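You operate a simulated robot arm through the tools that you are given. There is no shell and no other tool. Be economical: measure what you need, move in short steps, check, and stop when the job is done.

The job below is to be done with a simulated robot arm. You get a single attempt, and the scene is never put back.

Task
Slide the yellow bar to 02, close the Leads carton and tape it.
Fine: fold both flaps down; take the tape strip from the blue drawer, press it along the seam and shut the drawer; both cartons and the strips on the sheet stay where they are.

It is judged by the outcome, as a careful person would: the job done as asked, and still so three seconds after it is handed in. It fails if anything else is knocked over, pushed out of place, dropped, spilled or broken. Flat cloth is picked up by pressing the open fingertips on it (5 to 10 N) and closing them slowly along it; thin cloth reads only 2 to 8 mm in the jaws.

Robot
A 7-joint arm with a three-finger gripper on a trunk, on a base that drives. Base frame: it is fixed to the floor where the robot stands at the start and does not move with it; the origin is under the middle of the robot, x ahead of it, y to its left, z up; the surface under the hand at the start is at about z = 0.82. Units: m, degrees, N and s.
With the tool pointing down near the work surface it reaches from about 0.48 to 0.94 m from the robot's upright axis, wherever it stands. Its first joint turns from -166.0 to 166.0 degrees. Places, roughly: back flap of the leads carton [0.7, 0.2, 1]; blue drawer of the packing bench [0.4, -0.2, 0.7]; front flap of the leads carton [0.5, 0.2, 1]; yellow bar [0.7, 0, 0.8]. Payload 2.69 kg.
The TCP is the grasp point between the finger pads, 0.029 m short of the fingertips. In the tool frame z runs along the fingers and y along their closing line. Largest opening 0.12 m; the body of the gripper starts 0.078 m behind the TCP.
Orientation is told as [roll, pitch, yaw] about the base's x, y, z axes, in that order, counted from this pose: with the fingers straight down and closing along the base's y, the tool's x points along the base's -x, its y along +y and its z along -z.

Tools
- The arm moves only by the tool step_arm. Its argument "series" is a list of rows, each a list of 7 numbers: the shift along the base's x, y, z in units of 300 mm (1.0 is 300 mm), then the turn, a rotation vector about the base's x, y, z in units of 45 degrees (1.0 is 45 degrees), then the finger opening in m, from 0 to 0.12. In form: [[dx, dy, dz, ax, ay, az, grip], ...]. A call has 1 to 8 rows; each row is the pose to reach, as a shift and turn from the pose commanded when the call began. A call with a number of a shift or a turn outside -1 to 1 is refused whole. A row lasts 0.2 s, in which the tool goes at most 0.05 m and 8.6 degrees; a call with a longer step from one row to the next is refused whole, and so is a gripper value outside its range. A pose out of reach is approached as far as the arm can. The call stops where the force on the tool passes 90 N (or 10 N more than at its start, if that is more) or the arm is blocked; 0.2 s more then pass. Each finger halts on what it meets, pressing with about 22 N; the grip force reading is that of the motor and also rises with nothing between the fingers. The clock runs only during rows and for 0.2 s after the last one: add rows that repeat a pose to give the fingers time. The reply holds the time, the measured pose of the TCP, the force on the tool along the base axes, the opening and the grip force, in the units named above and with some noise, with the torque about the TCP (base axes, N m) and any sound that the robot's microphone picked up, and new pictures: "pictures" is both (left out), scene, wrist or none.
- Cameras (640 x 400 px; columns grow to the right, rows downward): "scene" is now at [0.2118, 0.0085, 1.283]; the picture's right is [0.12, -0.99, 0.00], its down [-0.92, -0.12, -0.36] and it looks along [0.36, 0.04, -0.93] (base axes); focal length 214 px, centre (320, 200). "wrist" rides on the gripper at [0.063, 0, -0.104] in the tool frame; the picture's right is [0.00, 1.00, 0.00], its down [-0.83, 0.00, -0.56] and it looks along [-0.56, 0.00, 0.83] (tool axes); focal length 275 px, centre (320, 200). There is no depth. A picture from a camera that has moved, and an enlarged one, comes with that camera's place and axes in the base frame and with its lens.
- move_column(by): slides the trunk up (or, below 0, down) by that many m; the arm and the scene camera ride with it, the base frame stays. It gives what a move gives, with no picture.
- drive_base(legs): drives the robot by 1 to 6 legs, each [ahead, left, turn to the left] in m, m and degrees, along the robot's own axes; the way and the turn of a leg run together, so that a leg with both is an arc; at most 1.5 m and 180 degrees a leg. The arm and the cameras ride along, it lands a little off, and it stops where it bumps. It gives what a move gives, and a new picture of the scene camera.
- pan_tilt(pan, tilt): turns the head with the scene camera to pan (to the left, within 86 degrees either way) and tilt (down, from -29 to 69), counted from straight ahead of the robot. It gives what a move gives, and a new picture of the scene camera.
- enlarge(camera, box): a new picture of the part [left, top, right, bottom] of that camera's present view, enlarged. No time passes.
- sign_off(): hands the job in; it is judged then, once.

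Go step by step. Nothing tells you exact positions but the pictures and the camera data: compare them with the known pose of the tool, close in by small moves and look again before you grip or let go. The budget is 120 turns and 260 pictures, counting those below and the enlarged ones. Unless the task says otherwise, let go and move clear before handing in, and close with one line.

The tools are called after "Request:" as name(argument=value, ...) on one line, values as JSON. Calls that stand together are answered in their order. step_arm: Moves the arm, as the interface text tells. Its arguments: {"type":"object","properties":{"series":{"type":"array","items":{"type":"array","items":{"type":"number"}}},"pictures":{"type":"string","enum":["both","scene","wrist","none"]}},"required":["series"]} The other tools are called the same way: move_column (by) slides the trunk up or down; drive_base (legs) drives the base; pan_tilt (pan, tilt) turns the head that bears the scene camera; enlarge (camera, box) takes an enlarged picture of a part of a camera's view; sign_off () hands the job in.

At the start:

```text
t: 0.0
position: [0.4894, 0.2411, 1.1561]
tcp_rot: [0.1, -0.1, 0.0]
ft_force: [0.5, -0.2, -1.3]
torque: [0.01, 0.0, -0.01]
opening: 0.1201
gripper_force: 0.0
trunk travel left (down, up): [-0.575, 0.038]
robot x, y, heading: [0.0, 0.0023, 0.1]
head pan, tilt: [7.1, 68.8]
```

scene: 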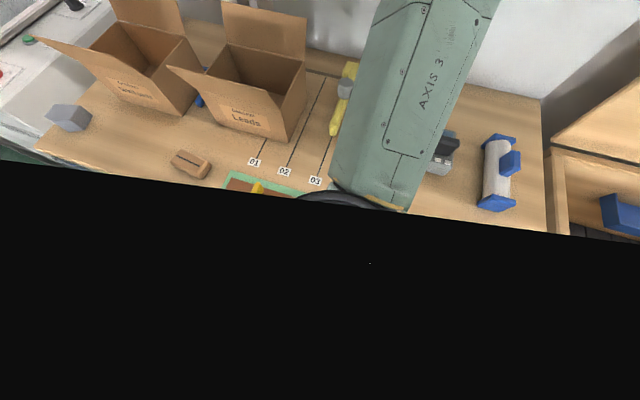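
wrist: 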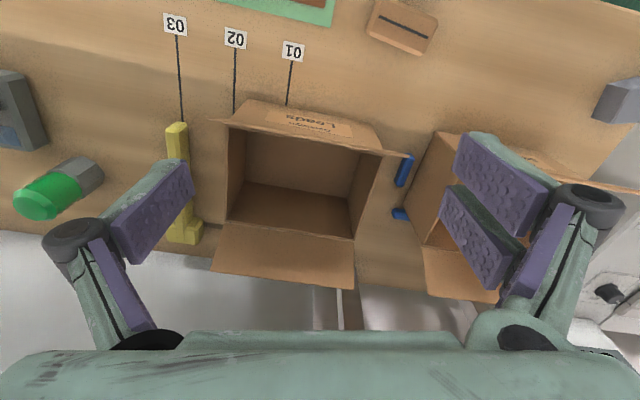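

The Leads carton stands open ahead with its front and back flaps up, and the yellow bar is to its right near line 03. The drawer is lower right, so I'll look around first.

Request:
pan_tilt(pan=-30, tilt=55)

Request:
enlarge(camera="wrist", box=[120, 0, 440, 300])

```text
t: 1.0
position: [0.4901, 0.2406, 1.1563]
tcp_rot: [0.1, 0.0, 0.0]
ft_force: [-0.3, 0.1, 0.0]
torque: [0.0, -0.04, -0.03]
opening: 0.12
gripper_force: 0.1
trunk travel left (down, up): [-0.575, 0.038]
robot x, y, heading: [-0.0009, 0.0016, -0.3]
head pan, tilt: [-30.0, 55.0]
camera scene: at [0.2188, -0.0344, 1.2984], right [-0.5, -0.87, 0.0], down [-0.71, 0.41, -0.57], along [0.5, -0.29, -0.82], focal length 214 px, centre (320, 200)
```

scene: 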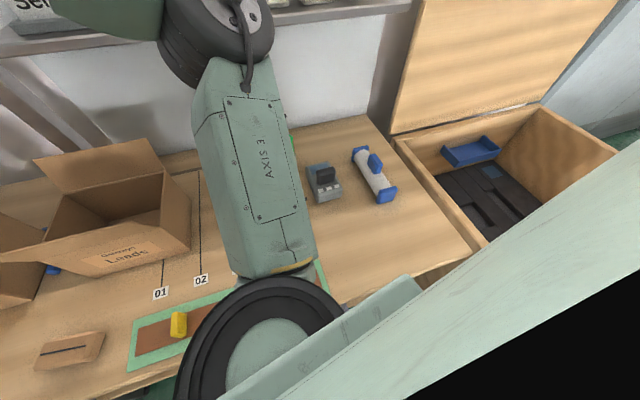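

```text
1.33 times, centred on (280, 150) of wrist
camera zoom: at [0.4268, 0.2398, 1.2614], right [0.0, 1.0, 0.0], down [0.83, 0.0, 0.56], along [0.56, 0.0, -0.83], focal length 367 px, centre (373, 267)
```

zoom: 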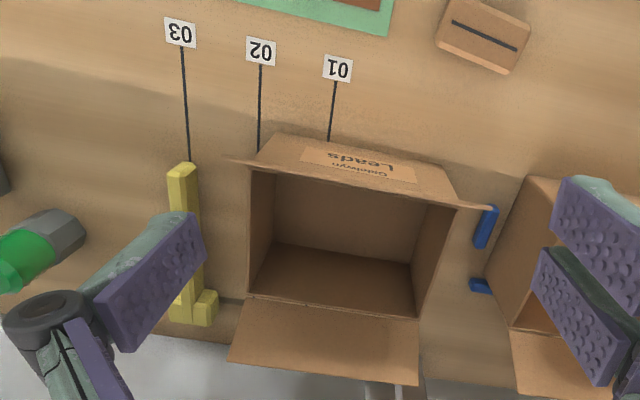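

I'll shift the arm over toward the bar and look at it, keeping height.

Request:
step_arm(series=[[0, -0.16, 0, 0, 0, 0, 0.12], [0, -0.32, 0, 0, 0, 0, 0.12], [0, -0.48, 0, 0, 0, 0, 0.12], [0, -0.62, 0, 0, 0, 0, 0.12], [0, -0.62, 0, 0, 0, 0, 0.12]], pictures="both")

Request:
pan_tilt(pan=30, tilt=55)

```text
t: 2.2
position: [0.4871, 0.0546, 1.1529]
tcp_rot: [0.1, -0.1, 0.1]
ft_force: [0.1, 0.2, -0.3]
torque: [-0.02, -0.01, 0.01]
opening: 0.1201
gripper_force: 0.1
trunk travel left (down, up): [-0.575, 0.038]
robot x, y, heading: [-0.001, 0.0016, -0.1]
head pan, tilt: [-30.0, 55.0]
camera scene: at [0.2188, -0.0343, 1.2984], right [-0.5, -0.87, 0.0], down [-0.71, 0.41, -0.57], along [0.5, -0.29, -0.82], focal length 214 px, centre (320, 200)
camera wrist: at [0.4239, 0.054, 1.2595], right [-0.01, 1.0, 0.0], down [0.83, 0.0, 0.56], along [0.56, 0.01, -0.83], focal length 275 px, centre (320, 200)
```

scene: 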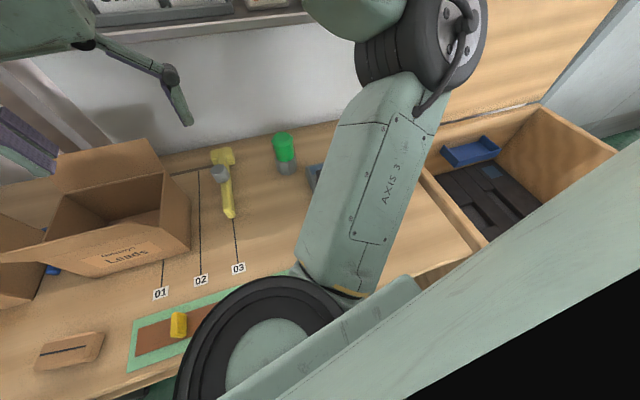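
wrist: 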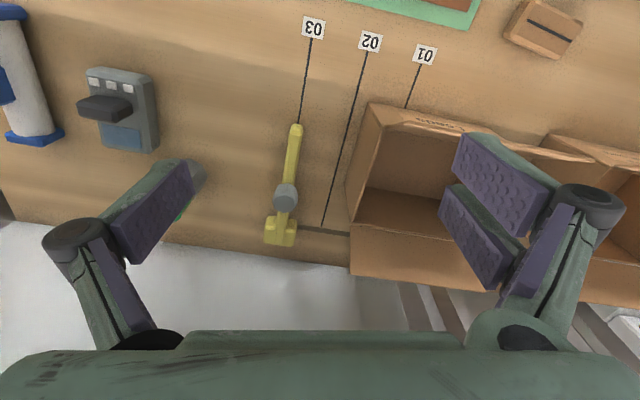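

```text
t: 3.5
position: [0.4878, 0.0548, 1.153]
tcp_rot: [0.1, 0.0, 0.0]
ft_force: [-0.1, 0.1, 0.0]
torque: [-0.03, -0.02, 0.02]
opening: 0.1198
gripper_force: 0.0
trunk travel left (down, up): [-0.575, 0.038]
robot x, y, heading: [0.0004, -0.0017, 0.3]
head pan, tilt: [30.0, 55.0]
camera scene: at [0.2188, 0.0376, 1.2984], right [0.5, -0.87, 0.0], down [-0.71, -0.41, -0.57], along [0.5, 0.29, -0.82], focal length 214 px, centre (320, 200)
```

scene: 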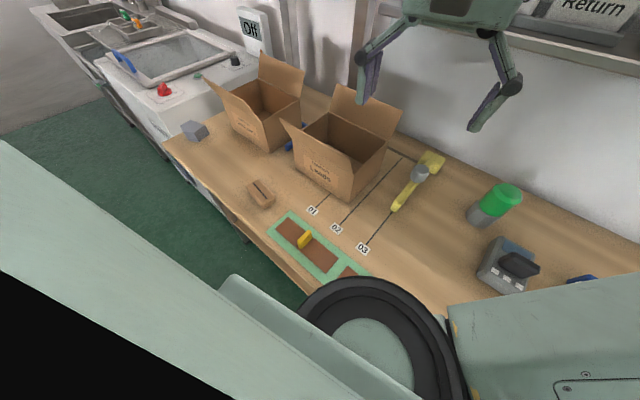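

The yellow bar lies on line 03 with a grey knob near its far end, on a rail toward the carton. Let me see it closer.

Request:
enlarge(camera="scene", box=[280, 80, 480, 280])

Request:
enlarge(camera="wrist", box=[220, 80, 400, 260])

Request:
pan_tilt(pan=0, tilt=69)

```text
2.00 times, centred on (380, 180) of scene
camera zoom: at [0.2188, 0.0376, 1.2984], right [0.5, -0.87, 0.0], down [-0.71, -0.41, -0.57], along [0.5, 0.29, -0.82], focal length 429 px, centre (200, 240)
```

zoom: 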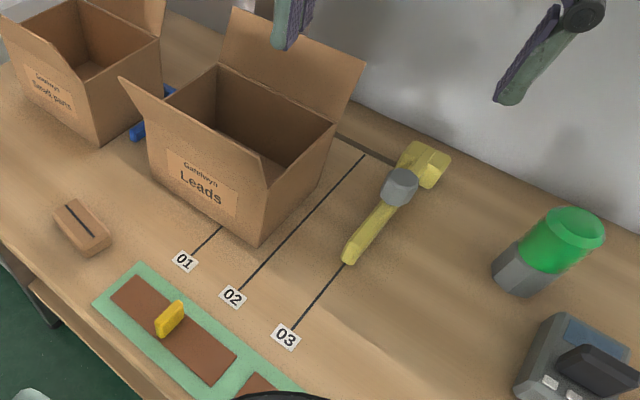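

```text
2.22 times, centred on (310, 170) of wrist
camera zoom: at [0.424, 0.0542, 1.2596], right [0.0, 1.0, 0.0], down [0.83, 0.0, 0.56], along [0.56, 0.0, -0.83], focal length 612 px, centre (342, 267)
```

zoom: 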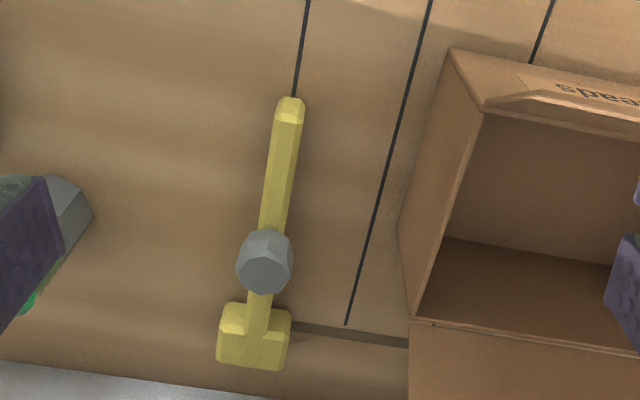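

```text
t: 4.5
position: [0.4882, 0.0555, 1.1538]
tcp_rot: [0.1, 0.0, 0.0]
ft_force: [-0.1, -0.5, -0.7]
torque: [0.02, 0.02, -0.05]
opening: 0.1201
gripper_force: 0.0
trunk travel left (down, up): [-0.575, 0.038]
robot x, y, heading: [-0.0017, 0.0012, 0.1]
head pan, tilt: [0.0, 68.8]
camera scene: at [0.2122, 0.0016, 1.283], right [0.0, -1.0, 0.0], down [-0.93, 0.0, -0.36], along [0.36, 0.0, -0.93], focal length 214 px, centre (320, 200)
```

scene: 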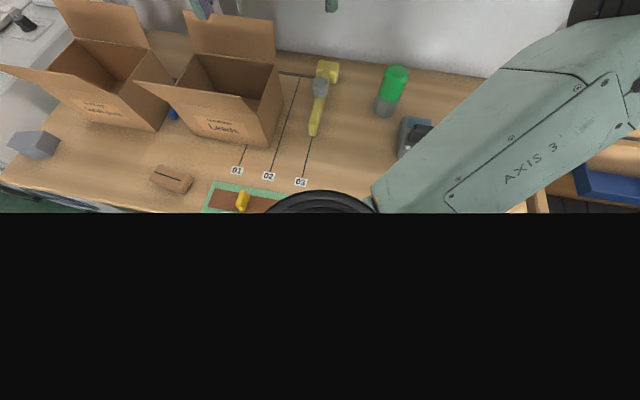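

The bar's head rides in a slot along the back edge and the grey knob is its handle, at about (0.67, 0.00, 0.88). I'll turn the hand so it closes along the bar and bring it above the knob.

Request:
step_arm(series=[[0.12, -0.02, -0.05, 0, 0, 0.18, 0.12], [0.24, -0.05, -0.1, 0, 0, 0.36, 0.12], [0.36, -0.08, -0.15, 0, 0, 0.54, 0.1], [0.45, -0.12, -0.2, 0, 0, 0.72, 0.1], [0.5, -0.15, -0.25, 0, 0, 0.9, 0.1], [0.5, -0.15, -0.25, 0, 0, 0.9, 0.1]], pictures="none")

Request:
step_arm(series=[[0, 0, 0, 0, 0, 0.18, 0.1], [0, 0, 0, 0, 0, 0.36, 0.1], [0, 0, 0, 0, 0, 0.54, 0.1], [0.0, 0, 0, 0, 0, 0.72, 0.1], [0, 0, 0, 0, 0, 0.85, 0.1], [0, 0, 0, 0, 0, 0.85, 0.1]], pictures="both")

```text
t: 5.9
position: [0.6413, 0.0095, 1.0796]
tcp_rot: [0.1, 0.0, 40.6]
ft_force: [0.0, -0.1, 0.7]
torque: [0.02, -0.03, 0.0]
opening: 0.1001
gripper_force: 0.0
trunk travel left (down, up): [-0.575, 0.038]
robot x, y, heading: [-0.0038, -0.0026, 0.3]
head pan, tilt: [0.0, 68.8]
```

```text
t: 7.3
position: [0.5442, 0.0963, 1.0426]
tcp_rot: [0.1, 0.1, 78.8]
ft_force: [0.1, -0.9, -0.3]
torque: [0.01, 0.02, 0.0]
opening: 0.0998
gripper_force: 0.0
out of reach, approached as far as the arm can: row 2, 3, 4, 5, 6
trunk travel left (down, up): [-0.575, 0.038]
robot x, y, heading: [-0.003, 0.0015, -0.2]
head pan, tilt: [0.0, 68.8]
camera scene: at [0.2122, 0.0015, 1.283], right [0.0, -1.0, 0.0], down [-0.93, 0.0, -0.36], along [0.36, 0.0, -0.93], focal length 214 px, centre (320, 200)
camera wrist: at [0.5314, 0.0357, 1.1486], right [-0.98, 0.19, 0.0], down [0.16, 0.82, 0.56], along [0.1, 0.55, -0.83], focal length 275 px, centre (320, 200)
```

scene: 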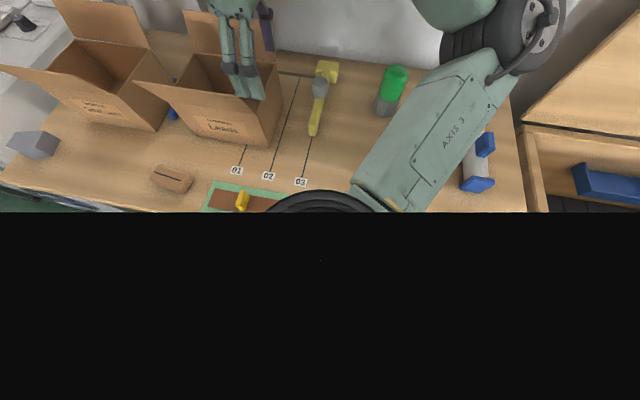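
wrist: 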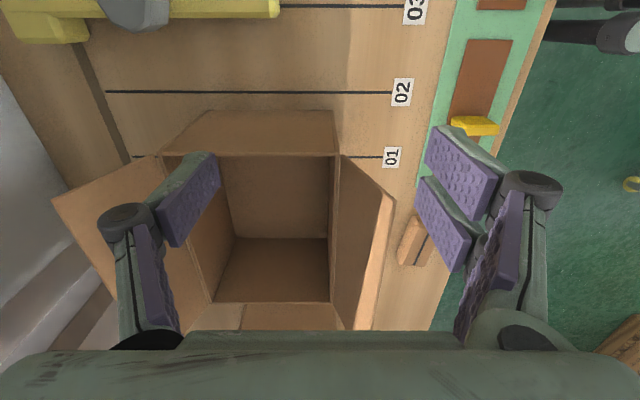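

The arm couldn't hold that yaw over the bar and drifted above the carton, without touching anything. I'll turn back and push the knob from its right side with closed fingers instead.

Request:
step_arm(series=[[0, 0, 0.1, 0, 0, 0, 0.1], [0, 0, 0.1, 0, 0, -0.18, 0.1], [0, 0, 0.1, 0, 0, -0.36, 0.08], [0, 0, 0.1, 0, 0, -0.54, 0.05], [0, 0, 0.1, 0, 0, -0.72, 0.0], [0, 0, 0.1, 0, 0, -0.9, 0.0], [0, 0, 0.1, 0, 0, -0.99, 0.0]], pictures="none")

```text
t: 8.9
position: [0.5478, 0.1002, 1.0698]
tcp_rot: [0.1, 0.0, 34.1]
ft_force: [0.0, -0.4, -0.3]
torque: [-0.01, 0.01, 0.0]
opening: 0.0151
gripper_force: 1.8
out of reach, approached as far as the arm can: row 1
trunk travel left (down, up): [-0.575, 0.038]
robot x, y, heading: [-0.0006, 0.0026, 0.1]
head pan, tilt: [0.0, 68.8]
```

Now moving clear to the right of the knob with the hand lined up to the bar.

Request:
step_arm(series=[[0.0, -0.12, 0, 0, 0, -0.18, 0.0], [0.05, -0.26, 0, 0, 0, -0.36, 0.0], [0.1, -0.38, 0, 0, 0, -0.54, 0.0], [0.15, -0.5, 0, 0, 0, -0.72, 0.0], [0.2, -0.6, 0, 0, 0, -0.9, 0.0], [0.25, -0.62, 0, 0, 0, -1.0, 0.0], [0.25, -0.62, 0, 0, 0, -1.0, 0.0]], pictures="both")

```text
t: 10.5
position: [0.6235, -0.0861, 1.0702]
tcp_rot: [0.2, 0.0, -11.0]
ft_force: [-0.8, -0.6, -0.1]
torque: [-0.01, -0.04, -0.04]
opening: 0.0
gripper_force: 21.8
trunk travel left (down, up): [-0.575, 0.038]
robot x, y, heading: [-0.0017, -0.0002, -0.0]
head pan, tilt: [0.0, 68.8]
camera scene: at [0.2122, 0.0016, 1.283], right [0.0, -1.0, 0.0], down [-0.93, 0.0, -0.36], along [0.36, 0.0, -0.93], focal length 214 px, centre (320, 200)
camera wrist: at [0.5601, -0.074, 1.1747], right [0.18, 0.98, 0.0], down [0.82, -0.15, 0.56], along [0.55, -0.1, -0.83], focal length 275 px, centre (320, 200)
```

scene: 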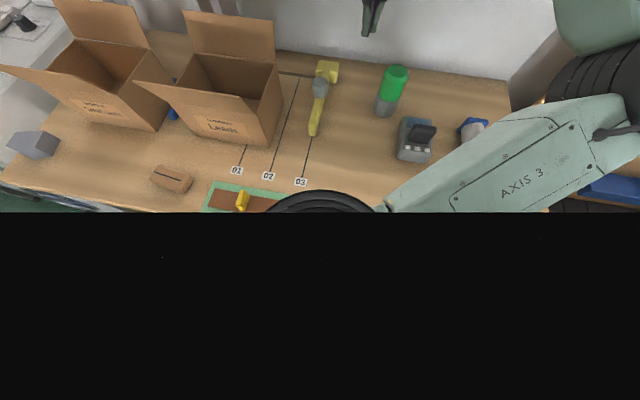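
wrist: 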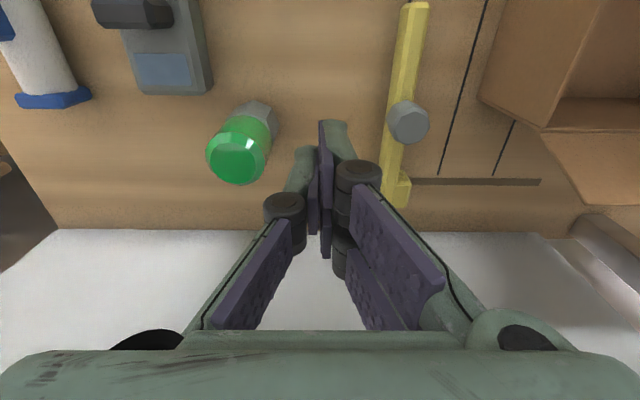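

The knob is at about (0.671, 0.001, 0.885) and the bottle is well to its right. I'll descend just right of the knob.

Request:
step_arm(series=[[0.128, 0.143, 0, 0, 0, 0, 0], [0.128, 0.143, -0.15, 0, 0, 0, 0], [0.128, 0.143, -0.3, 0, 0, 0, 0], [0.128, 0.143, -0.44, 0, 0, 0, 0], [0.128, 0.143, -0.57, 0, 0, 0, 0], [0.128, 0.143, -0.57, 0, 0, 0, 0]], pictures="both")

Request:
enlarge(camera="scene", box=[250, 40, 430, 160])

```text
refused: row 1 steps farther than a row can; nothing moved
```

```text
3.33 times, centred on (340, 100) of scene
camera zoom: at [0.2122, 0.0016, 1.283], right [0.0, -1.0, 0.0], down [-0.93, 0.0, -0.36], along [0.36, 0.0, -0.93], focal length 715 px, centre (253, 533)
```

zoom: 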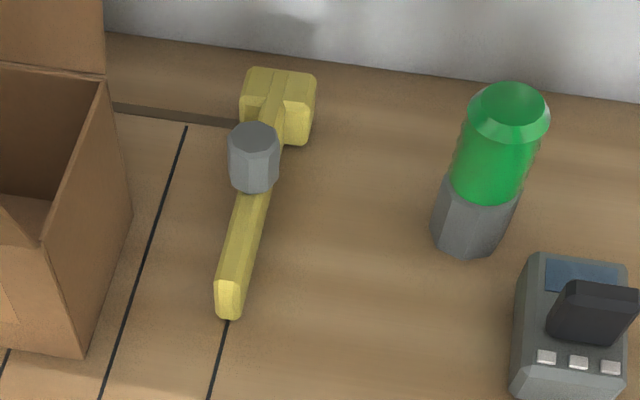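

Request:
step_arm(series=[[0.08, 0.1, -0.03, 0, 0, 0, 0], [0.128, 0.143, -0.15, 0, 0, 0, 0], [0.128, 0.143, -0.3, 0, 0, 0, 0], [0.128, 0.143, -0.44, 0, 0, 0, 0], [0.128, 0.143, -0.56, 0, 0, 0, 0], [0.128, 0.143, -0.56, 0, 0, 0, 0]], pictures="both")

Request:
enlarge(camera="scene", box=[250, 40, 430, 160])

```text
t: 11.9
position: [0.6609, -0.0472, 0.899]
tcp_rot: [0.1, 0.0, -10.7]
ft_force: [0.9, 1.0, -0.3]
torque: [0.01, 0.03, 0.0]
opening: 0.0003
gripper_force: 22.3
trunk travel left (down, up): [-0.575, 0.038]
robot x, y, heading: [-0.0015, 0.0009, -0.3]
head pan, tilt: [0.0, 68.8]
camera scene: at [0.2122, 0.0016, 1.283], right [0.0, -1.0, 0.0], down [-0.93, 0.0, -0.36], along [0.36, 0.0, -0.93], focal length 214 px, centre (320, 200)
camera wrist: at [0.5992, -0.0347, 1.0044], right [0.18, 0.98, 0.0], down [0.82, -0.15, 0.56], along [0.55, -0.1, -0.83], focal length 275 px, centre (320, 200)
```

scene: 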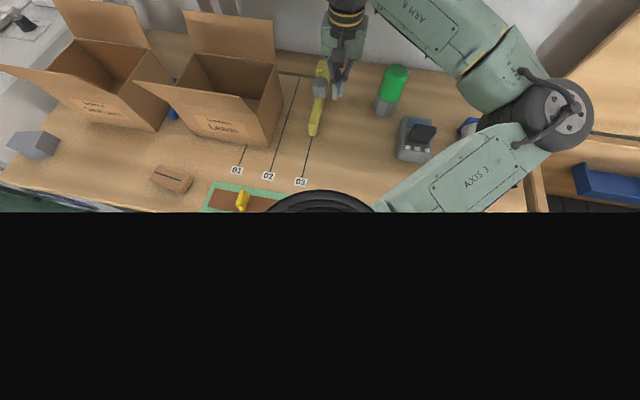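
wrist: 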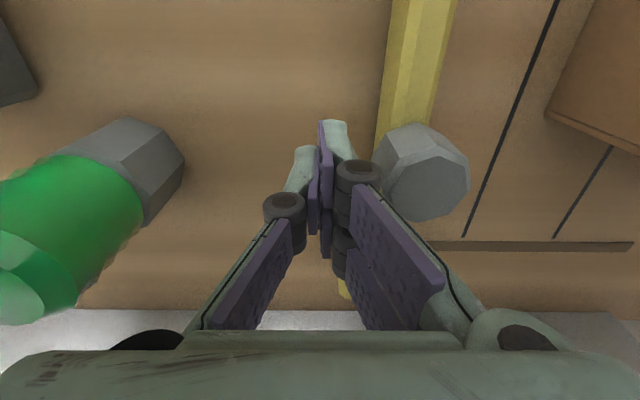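

```text
3.33 times, centred on (340, 100) of scene
camera zoom: at [0.2122, 0.0016, 1.283], right [0.0, -1.0, 0.0], down [-0.93, 0.0, -0.36], along [0.36, 0.0, -0.93], focal length 715 px, centre (253, 533)
```

zoom: 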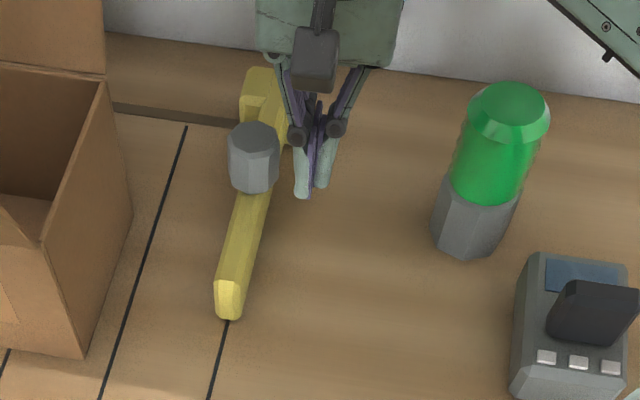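

Fingers are beside the knob. I'll push gently along the slot direction and watch.

Request:
step_arm(series=[[0.04, 0, 0, 0, 0, 0, 0], [0.048, 0.04, 0, 0, 0, 0, 0], [0.056, 0.08, 0, 0, 0, 0, 0], [0.064, 0.12, 0, 0, 0, 0, 0], [0.072, 0.16, 0, 0, 0, 0, 0], [0.08, 0.2, 0, 0, 0, 0, 0]], pictures="scene")

Request:
enlarge(camera="scene", box=[250, 40, 430, 160])

```text
t: 13.3
position: [0.6855, 0.0156, 0.8988]
tcp_rot: [0.1, 0.0, -10.8]
ft_force: [0.6, -1.0, -0.8]
torque: [0.01, -0.02, 0.0]
opening: 0.0
gripper_force: 22.2
trunk travel left (down, up): [-0.575, 0.038]
robot x, y, heading: [-0.0019, 0.0042, -0.2]
head pan, tilt: [0.0, 68.8]
camera scene: at [0.2121, 0.0016, 1.283], right [0.0, -1.0, 0.0], down [-0.93, 0.0, -0.36], along [0.36, 0.0, -0.93], focal length 214 px, centre (320, 200)
```

scene: 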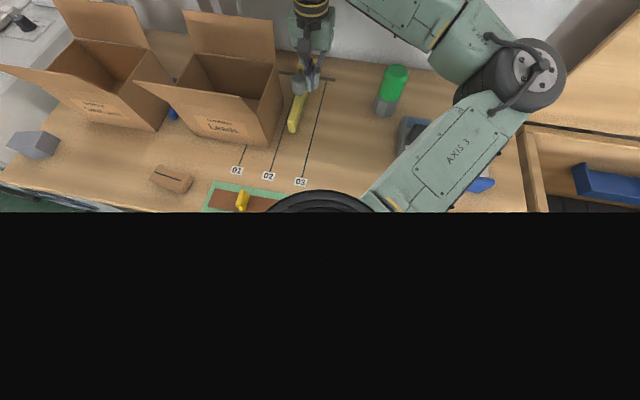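

```text
3.33 times, centred on (340, 100) of scene
camera zoom: at [0.2121, 0.0016, 1.283], right [0.0, -1.0, 0.0], down [-0.93, 0.0, -0.36], along [0.36, 0.0, -0.93], focal length 715 px, centre (253, 533)
```

zoom: 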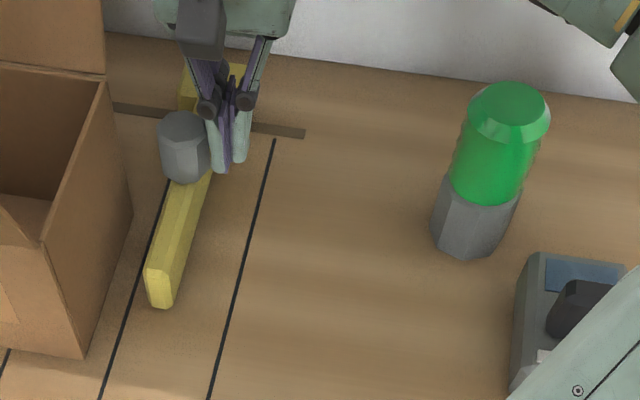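

It slides freely; roughly 25 mm remain. Pushing 18 mm further, then fine-tuning.

Request:
step_arm(series=[[0.004, 0.02, 0, 0, 0, 0, 0], [0.008, 0.04, 0, 0, 0, 0, 0], [0.012, 0.06, 0, 0, 0, 0, 0], [0.012, 0.06, 0, 0, 0, 0, 0]], pictures="none")

Request:
enlarge(camera="scene", box=[230, 60, 350, 200])

```text
t: 14.3
position: [0.6892, 0.0347, 0.9019]
tcp_rot: [0.2, -0.1, -10.8]
ft_force: [0.2, -0.7, 0.0]
torque: [0.0, -0.01, -0.01]
opening: 0.0
gripper_force: 21.8
trunk travel left (down, up): [-0.575, 0.038]
robot x, y, heading: [0.0023, -0.0009, 0.1]
head pan, tilt: [0.0, 68.8]
```

```text
2.86 times, centred on (290, 130) of scene
camera zoom: at [0.2122, 0.0017, 1.283], right [0.0, -1.0, 0.0], down [-0.93, 0.0, -0.36], along [0.36, 0.0, -0.93], focal length 613 px, centre (406, 400)
```

zoom: 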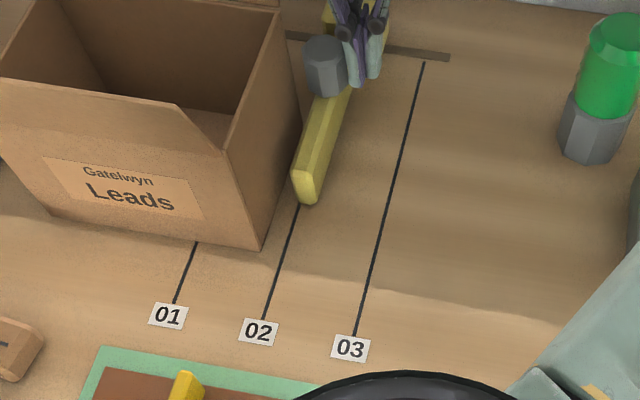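

About 8 mm remain; pushing 6.5 mm.

Request:
step_arm(series=[[0.002, 0.011, 0, 0, 0, 0, 0], [0.004, 0.022, 0, 0, 0, 0, 0], [0.004, 0.022, 0, 0, 0, 0, 0]], pictures="none")

Request:
enlarge(camera="scene", box=[250, 80, 330, 160])

```text
t: 15.1
position: [0.6906, 0.0405, 0.9015]
tcp_rot: [0.0, 0.0, -10.8]
ft_force: [0.5, 0.0, -1.0]
torque: [-0.01, -0.01, 0.04]
opening: 0.0
gripper_force: 22.3
trunk travel left (down, up): [-0.575, 0.038]
robot x, y, heading: [0.0041, -0.0029, 0.0]
head pan, tilt: [0.0, 68.8]
```

```text
5.00 times, centred on (290, 120) of scene
camera zoom: at [0.2122, 0.0016, 1.283], right [0.0, -1.0, 0.0], down [-0.93, 0.0, -0.36], along [0.36, 0.0, -0.93], focal length 1072 px, centre (470, 600)
```

zoom: 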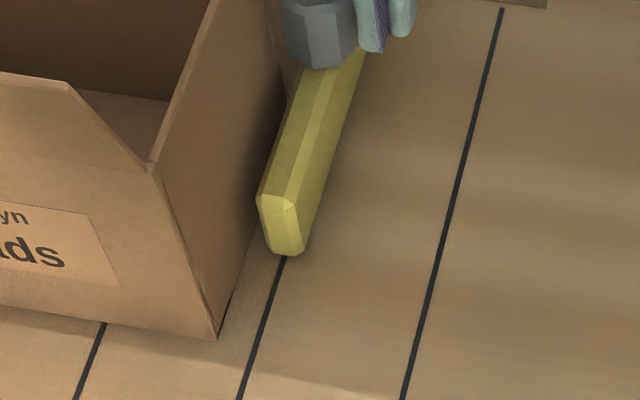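

The bar is centred on 02. I'll back off, rise, and look at the flaps with the wrist camera.

Request:
step_arm(series=[[-0.02, -0.1, 0, 0, 0, 0, 0], [-0.02, -0.1, 0.16, 0, 0, 0, 0], [-0.04, -0.1, 0.32, 0, 0, 0, 0], [-0.12, -0.1, 0.46, 0, 0, 0, 0], [-0.26, -0.1, 0.5, 0, 0, 0, 0], [-0.42, -0.1, 0.5, 0, 0, 0, 0], [-0.55, -0.05, 0.5, 0, 0, 0, 0]], pictures="both")

Request:
enlarge(camera="scene", box=[100, 0, 340, 180])

```text
t: 16.7
position: [0.5261, 0.0239, 1.0502]
tcp_rot: [0.2, 0.0, -10.9]
ft_force: [-0.2, 0.7, 0.5]
torque: [-0.01, -0.01, -0.04]
opening: 0.0
gripper_force: 22.3
trunk travel left (down, up): [-0.575, 0.038]
robot x, y, heading: [0.0009, 0.0019, -0.1]
head pan, tilt: [0.0, 68.8]
camera scene: at [0.2121, 0.0017, 1.283], right [0.0, -1.0, 0.0], down [-0.93, 0.0, -0.36], along [0.36, 0.0, -0.93], focal length 214 px, centre (320, 200)
camera wrist: at [0.4628, 0.0366, 1.1559], right [0.18, 0.98, 0.0], down [0.82, -0.15, 0.56], along [0.55, -0.1, -0.83], focal length 275 px, centre (320, 200)
```

scene: 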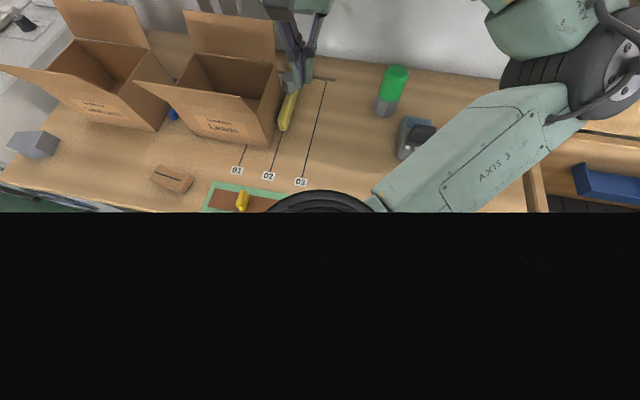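
wrist: 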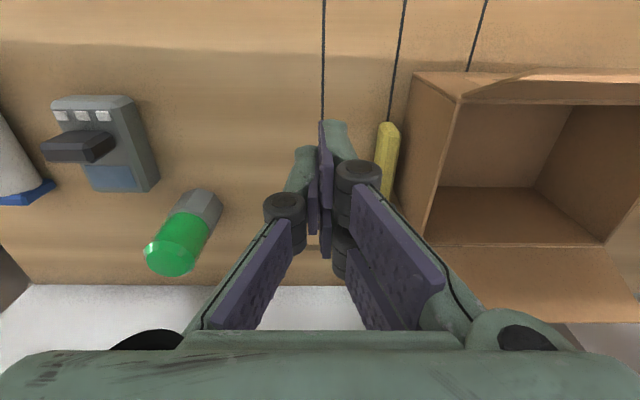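

```text
2.22 times, centred on (220, 90) of scene
camera zoom: at [0.2121, 0.0017, 1.283], right [0.0, -1.0, 0.0], down [-0.93, 0.0, -0.36], along [0.36, 0.0, -0.93], focal length 477 px, centre (542, 444)
```

zoom: 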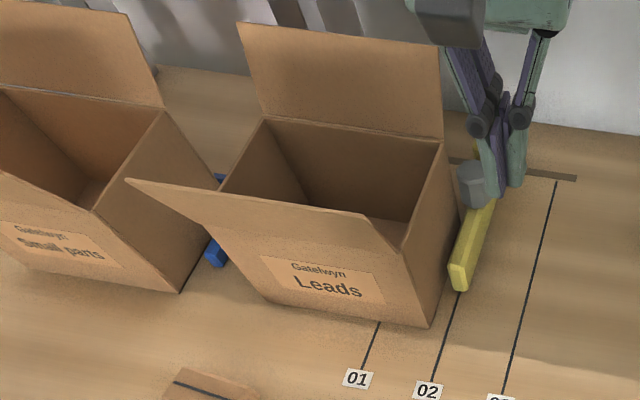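

The carton top is about z 0.941, centre about (0.62, 0.21), turned about -11 degrees, with flaps 70 mm long whose edges are near z 1.005. I'll go over and behind the back flap.

Request:
step_arm(series=[[0.0, 0.0, 0.16, 0, 0, 0, 0], [0.12, 0.09, 0.2, 0, 0, 0, 0], [0.25, 0.18, 0.2, 0, 0, 0, 0], [0.38, 0.27, 0.2, 0, 0, 0, 0], [0.51, 0.36, 0.2, 0, 0, 0, 0], [0.64, 0.45, 0.2, 0, 0, 0, 0], [0.76, 0.54, 0.2, 0, 0, 0, 0], [0.84, 0.587, 0.2, 0, 0, 0, 0]], pictures="both")

Request:
enlarge(camera="scene", box=[100, 0, 340, 180])

```text
t: 18.5
position: [0.7644, 0.2022, 1.114]
tcp_rot: [-0.3, 0.3, -9.9]
ft_force: [-77.8, -10.4, -12.8]
torque: [0.11, -3.06, 0.3]
opening: 0.0
gripper_force: 22.3
trunk travel left (down, up): [-0.575, 0.038]
robot x, y, heading: [-0.0007, -0.0032, -0.1]
head pan, tilt: [0.0, 68.8]
camera scene: at [0.2047, 0.0009, 1.284], right [0.0, -1.0, 0.0], down [-0.93, 0.0, -0.37], along [0.37, 0.0, -0.93], focal length 214 px, centre (320, 200)
camera wrist: at [0.7027, 0.2127, 1.2202], right [0.17, 0.99, 0.0], down [0.82, -0.14, 0.55], along [0.54, -0.1, -0.83], focal length 275 px, centre (320, 200)
```

scene: 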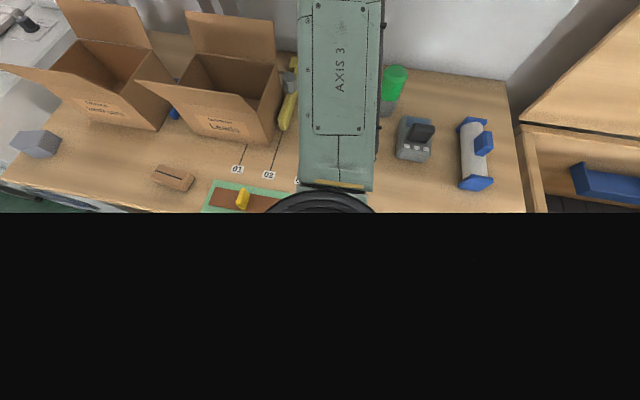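
wrist: 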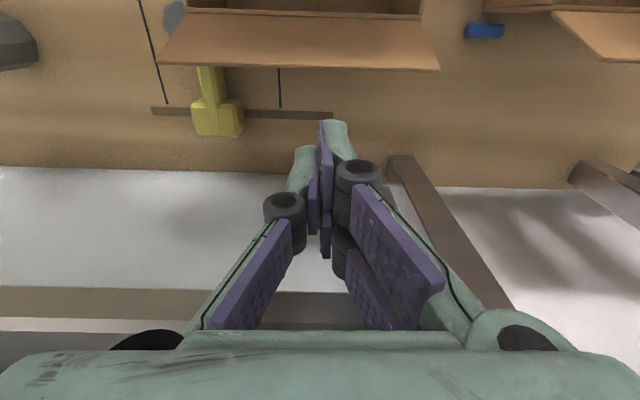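

```text
2.22 times, centred on (220, 90) of scene
camera zoom: at [0.2047, 0.0009, 1.284], right [0.0, -1.0, 0.0], down [-0.93, 0.0, -0.37], along [0.37, 0.0, -0.93], focal length 477 px, centre (542, 444)
```

zoom: 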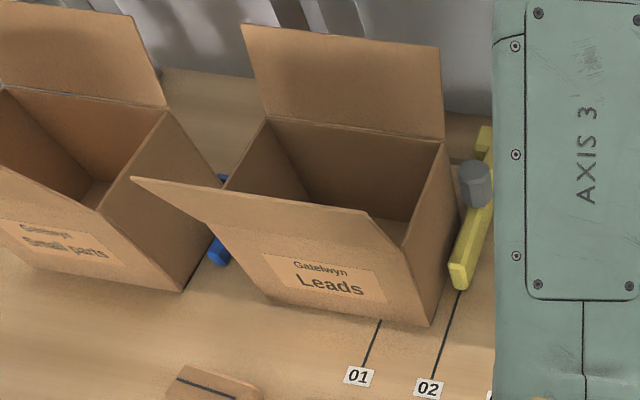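

The hand's upper part touched the rear shelf, so I'm backing off now. I'll tilt the tool about 25 degrees so the hand leans toward the robot while the fingertips reach behind the flap.

Request:
step_arm(series=[[-0.1, 0, 0, 0, 0, 0, 0], [-0.12, 0, 0, -0.037, -0.18, 0, 0], [-0.12, -0.02, 0, -0.073, -0.36, 0, 0], [-0.12, -0.05, 0, -0.11, -0.545, 0, 0], [-0.12, -0.05, 0, -0.11, -0.545, 0, 0]], pictures="both")

```text
t: 19.7
position: [0.7399, 0.1872, 1.1088]
tcp_rot: [-0.1, -25.1, -10.8]
ft_force: [0.4, 0.1, 0.8]
torque: [0.01, -0.01, 0.01]
opening: 0.0001
gripper_force: 21.9
trunk travel left (down, up): [-0.575, 0.038]
robot x, y, heading: [-0.0007, -0.0047, -0.0]
head pan, tilt: [0.0, 68.8]
camera scene: at [0.2122, 0.0017, 1.283], right [0.0, -1.0, 0.0], down [-0.93, 0.0, -0.36], along [0.36, 0.0, -0.93], focal length 214 px, centre (320, 200)
camera wrist: at [0.6406, 0.2054, 1.1785], right [0.18, 0.98, 0.0], down [0.51, -0.09, 0.86], along [0.84, -0.16, -0.52], focal length 275 px, centre (320, 200)
```

scene: 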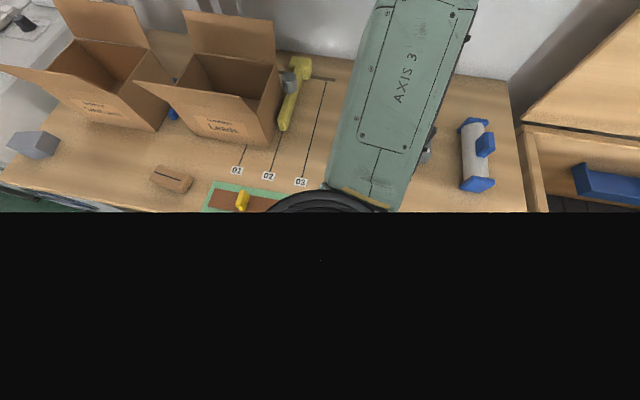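
wrist: 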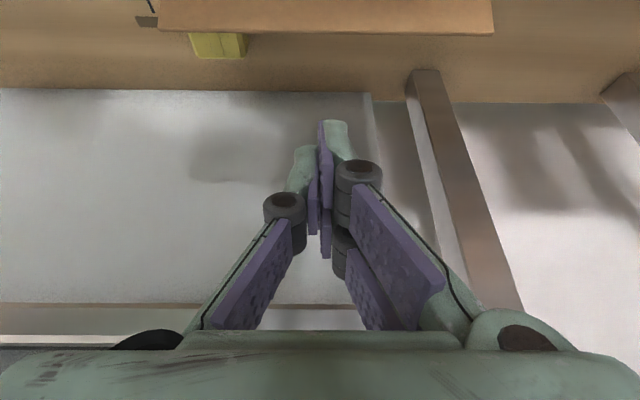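

No contact now, and nothing on the bench has moved. Lowering the fingertips behind the flap.

Request:
step_arm(series=[[0.04, 0, 0, 0, 0, 0, 0], [0.04, 0, -0.12, 0, 0, 0, 0], [0.04, 0, -0.22, 0, 0, 0, 0], [0.04, 0, -0.32, 0, 0, 0, 0], [0.04, 0, -0.32, 0, 0, 0, 0]], pictures="wrist")

Request:
enlarge(camera="scene", box=[100, 0, 340, 180])

```text
t: 20.9
position: [0.7522, 0.1859, 1.0125]
tcp_rot: [-0.1, -25.1, -10.8]
ft_force: [0.2, 0.1, -0.4]
torque: [0.01, -0.01, 0.01]
opening: 0.0001
gripper_force: 22.2
trunk travel left (down, up): [-0.575, 0.038]
robot x, y, heading: [-0.0016, 0.0009, 0.0]
head pan, tilt: [0.0, 68.8]
camera wrist: at [0.6528, 0.205, 1.0816], right [0.18, 0.98, 0.0], down [0.51, -0.09, 0.86], along [0.84, -0.16, -0.52], focal length 275 px, centre (320, 200)
```

wrist: 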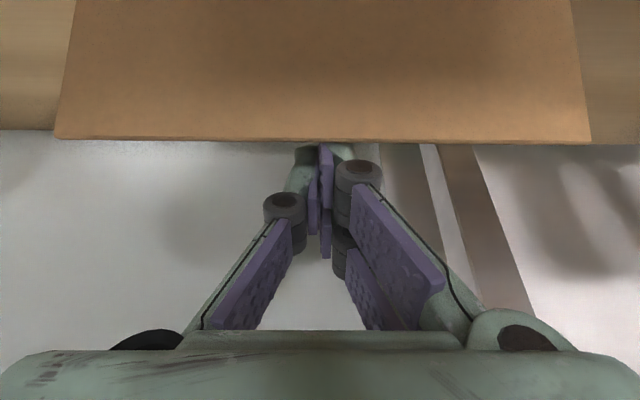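

```text
2.22 times, centred on (220, 90) of scene
camera zoom: at [0.2122, 0.0016, 1.283], right [0.0, -1.0, 0.0], down [-0.93, 0.0, -0.36], along [0.36, 0.0, -0.93], focal length 477 px, centre (542, 444)
```

zoom: 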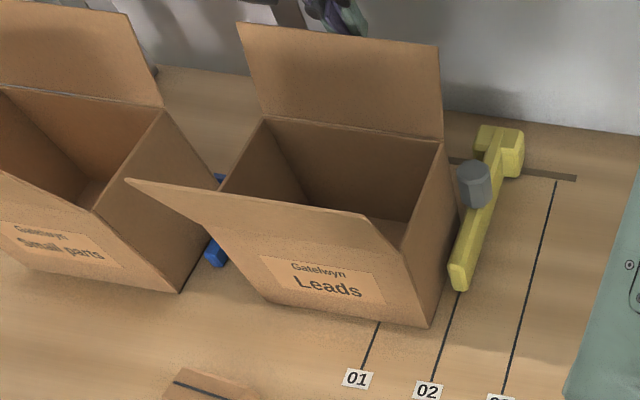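

The fingertips are behind the back flap. Sweeping it toward the robot.

Request:
step_arm(series=[[-0.08, 0.016, 0.015, 0, 0, 0, 0], [-0.16, 0.032, 0.03, 0, 0, 0, 0], [-0.24, 0.048, 0.03, 0, 0, 0, 0], [-0.32, 0.064, 0.03, 0, 0, 0, 0], [-0.37, 0.074, 0.03, 0, 0, 0, 0]], pictures="wrist")

Request:
enlarge(camera="scene", box=[100, 0, 340, 180])

```text
t: 22.1
position: [0.6427, 0.2087, 1.0232]
tcp_rot: [-0.2, -25.0, -10.9]
ft_force: [-0.8, -0.5, 0.4]
torque: [-0.01, 0.0, 0.02]
opening: 0.0
gripper_force: 22.3
trunk travel left (down, up): [-0.575, 0.038]
robot x, y, heading: [-0.002, 0.0008, 0.1]
head pan, tilt: [0.0, 68.8]
camera wrist: at [0.5416, 0.228, 1.0916], right [0.18, 0.98, 0.0], down [0.51, -0.09, 0.86], along [0.84, -0.16, -0.52], focal length 275 px, centre (320, 200)
```

wrist: 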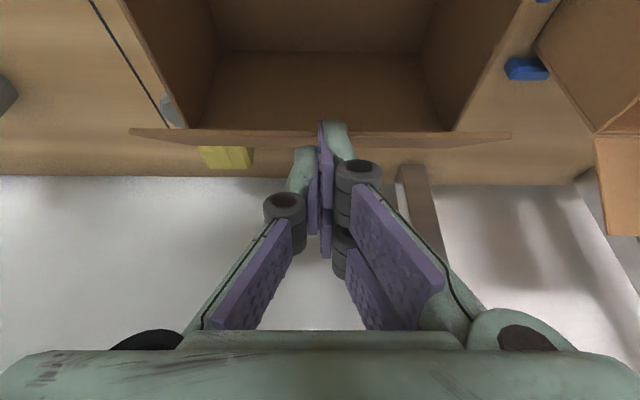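

```text
2.22 times, centred on (220, 90) of scene
camera zoom: at [0.2122, 0.0016, 1.283], right [0.0, -1.0, 0.0], down [-0.93, 0.0, -0.36], along [0.36, 0.0, -0.93], focal length 477 px, centre (542, 444)
```

zoom: 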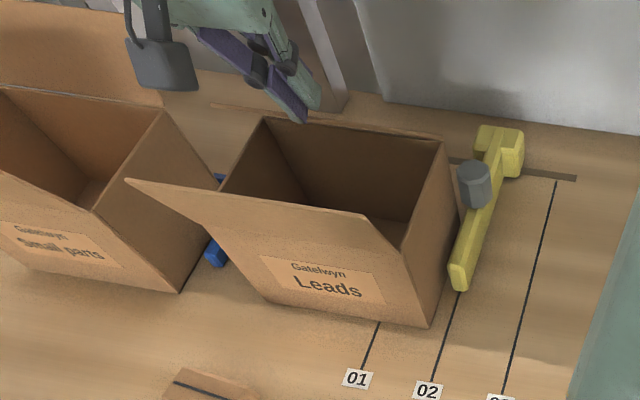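

The flap is now pushed inward to about 45 degrees. I'll straighten the tool keeping the tip in place, then press the flap down.

Request:
step_arm(series=[[0.013, -0.002, 0.0, 0.037, 0.18, 0, 0], [0.026, -0.005, 0.0, 0.073, 0.36, 0, 0], [0.03, -0.008, 0.005, 0.11, 0.545, 0, 0], [0.02, -0.006, -0.03, 0.11, 0.545, 0, 0], [0.015, -0.006, -0.07, 0.11, 0.545, 0, 0], [0.01, -0.006, -0.11, 0.11, 0.545, 0, 0]], pictures="wrist")

Request:
enlarge(camera="scene", box=[100, 0, 340, 180])

```text
t: 23.5
position: [0.6451, 0.2064, 0.9883]
tcp_rot: [0.1, -0.1, -10.8]
ft_force: [0.4, 0.2, -0.8]
torque: [-0.01, 0.02, 0.01]
opening: 0.0
gripper_force: 21.8
trunk travel left (down, up): [-0.575, 0.038]
robot x, y, heading: [0.0005, 0.0009, 0.0]
head pan, tilt: [0.0, 68.8]
camera wrist: at [0.583, 0.2184, 1.0945], right [0.18, 0.98, 0.0], down [0.82, -0.15, 0.56], along [0.55, -0.1, -0.83], focal length 275 px, centre (320, 200)
```

wrist: 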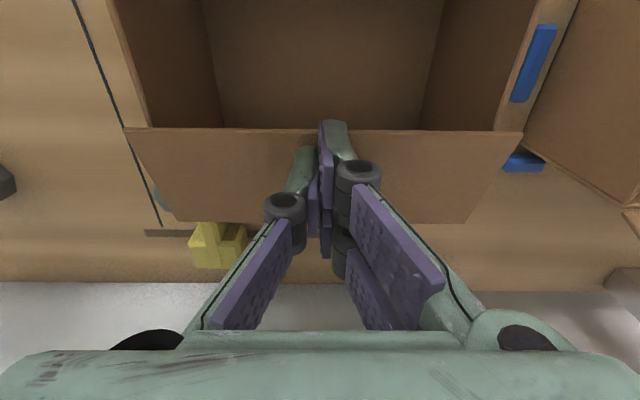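

```text
2.22 times, centred on (220, 90) of scene
camera zoom: at [0.2123, 0.0016, 1.283], right [0.0, -1.0, 0.0], down [-0.93, 0.0, -0.36], along [0.36, 0.0, -0.93], focal length 477 px, centre (542, 444)
```

zoom: 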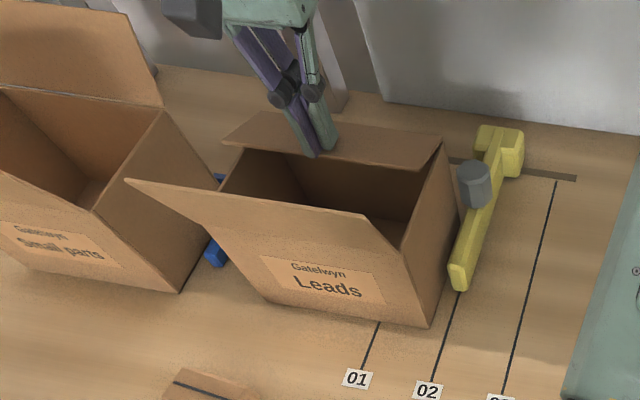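

The back flap is nearly down. Pressing the last part until level.

Request:
step_arm(series=[[0.02, -0.004, -0.02, 0, 0, 0, 0], [0.04, -0.008, -0.035, 0, 0, 0, 0], [0.04, -0.008, -0.045, 0, 0, 0, 0]], pictures="wrist")

Request:
enlarge(camera="scene", box=[100, 0, 340, 180])

```text
t: 24.3
position: [0.6574, 0.2052, 0.9758]
tcp_rot: [0.1, 0.0, -10.8]
ft_force: [0.0, -0.4, -0.4]
torque: [0.03, 0.02, -0.01]
opening: 0.0
gripper_force: 21.9
trunk travel left (down, up): [-0.575, 0.038]
robot x, y, heading: [-0.0018, -0.0009, 0.2]
head pan, tilt: [0.0, 68.8]
camera wrist: at [0.5949, 0.2161, 1.0823], right [0.18, 0.98, 0.0], down [0.82, -0.15, 0.56], along [0.55, -0.1, -0.83], focal length 275 px, centre (320, 200)
```

wrist: 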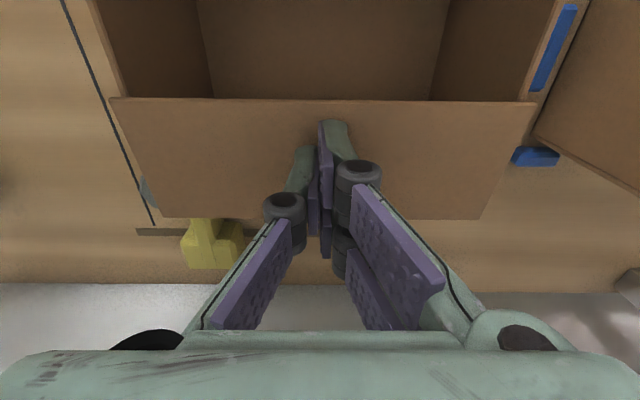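

```text
2.22 times, centred on (220, 90) of scene
camera zoom: at [0.2122, 0.0016, 1.283], right [0.0, -1.0, 0.0], down [-0.93, 0.0, -0.36], along [0.36, 0.0, -0.93], focal length 477 px, centre (542, 444)
```

zoom: 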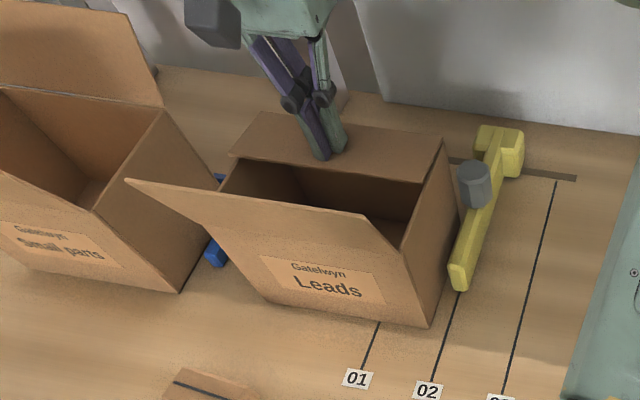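

Request:
step_arm(series=[[0, 0, -0.01, 0, 0, 0, 0], [0, 0, -0.02, 0, 0, 0, 0], [0, 0, -0.027, 0, 0, 0, 0], [0, 0, -0.027, 0, 0, 0, 0]], pictures="wrist")

Request:
enlarge(camera="scene", box=[140, 20, 300, 140])

```text
t: 25.3
position: [0.6563, 0.2038, 0.9693]
tcp_rot: [0.3, -0.2, -10.8]
ft_force: [3.3, -0.6, 10.1]
torque: [-0.02, -0.17, -0.05]
opening: 0.006
gripper_force: 22.1
trunk travel left (down, up): [-0.575, 0.038]
robot x, y, heading: [0.0022, 0.0021, -0.1]
head pan, tilt: [0.0, 68.8]
camera wrist: at [0.5941, 0.2154, 1.0757], right [0.18, 0.98, 0.0], down [0.82, -0.15, 0.56], along [0.55, -0.1, -0.83], focal length 275 px, centre (320, 200)
```

wrist: 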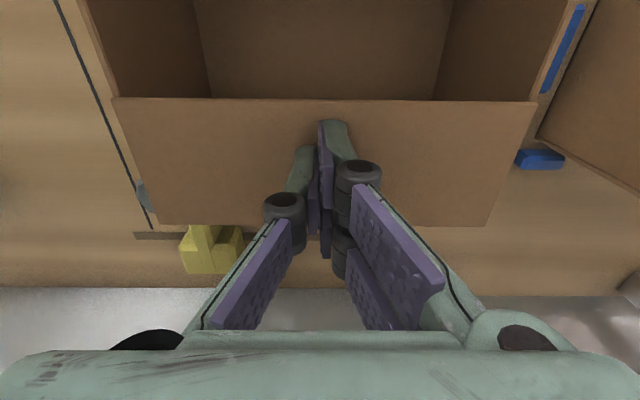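

```text
3.33 times, centred on (220, 80) of scene
camera zoom: at [0.2118, 0.0013, 1.2832], right [0.0, -1.0, 0.0], down [-0.93, 0.0, -0.36], along [0.36, 0.0, -0.93], focal length 715 px, centre (653, 600)
```

zoom: 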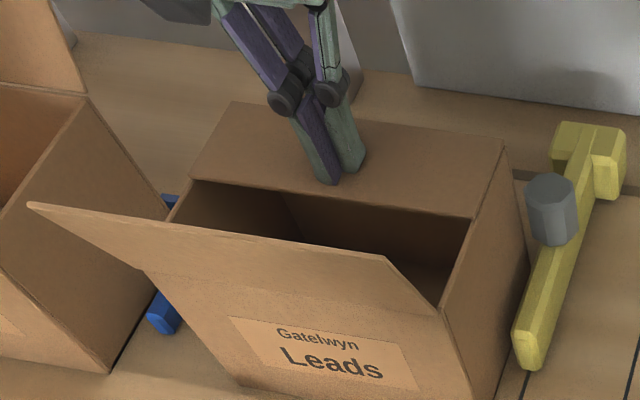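

The flap is level (10 N, on its stop). Lifting off, then going over to the front side of the front flap.

Request:
step_arm(series=[[0, 0, 0.16, 0, 0, 0, 0], [0, 0, 0.32, 0, 0, 0, 0], [-0.15, 0.03, 0.37, 0, 0, 0, 0], [-0.3, 0.05, 0.37, 0, 0, 0, 0], [-0.45, 0.07, 0.37, 0, 0, 0, 0], [-0.58, 0.09, 0.37, 0, 0, 0, 0], [-0.64, 0.1, 0.37, 0, 0, 0, 0]], pictures="both")

```text
t: 26.9
position: [0.4653, 0.2354, 1.0797]
tcp_rot: [0.1, 0.0, -10.9]
ft_force: [0.8, -0.6, -0.3]
torque: [0.01, 0.0, 0.02]
opening: 0.0
gripper_force: 22.0
trunk travel left (down, up): [-0.575, 0.038]
robot x, y, heading: [0.001, -0.0032, -0.0]
head pan, tilt: [0.0, 68.8]
camera scene: at [0.2122, 0.0016, 1.283], right [0.0, -1.0, 0.0], down [-0.93, 0.0, -0.36], along [0.36, 0.0, -0.93], focal length 214 px, centre (320, 200)
camera wrist: at [0.4028, 0.2452, 1.1848], right [0.18, 0.98, 0.0], down [0.82, -0.15, 0.56], along [0.55, -0.1, -0.83], focal length 275 px, centre (320, 200)
```

scene: 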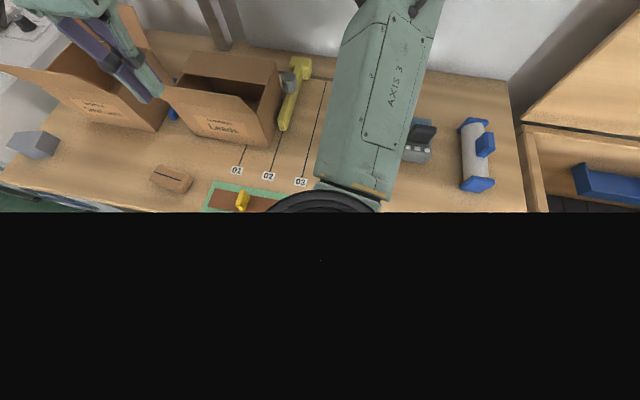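
wrist: 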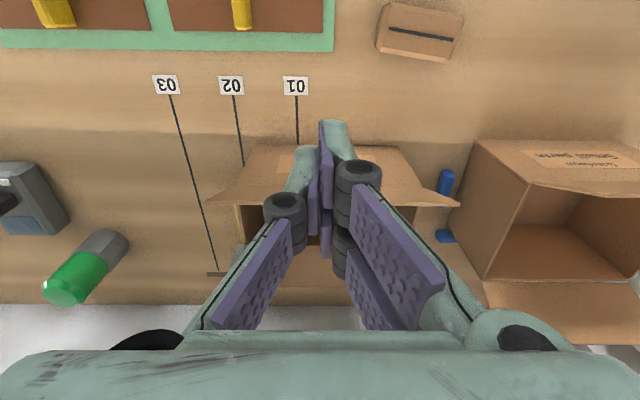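

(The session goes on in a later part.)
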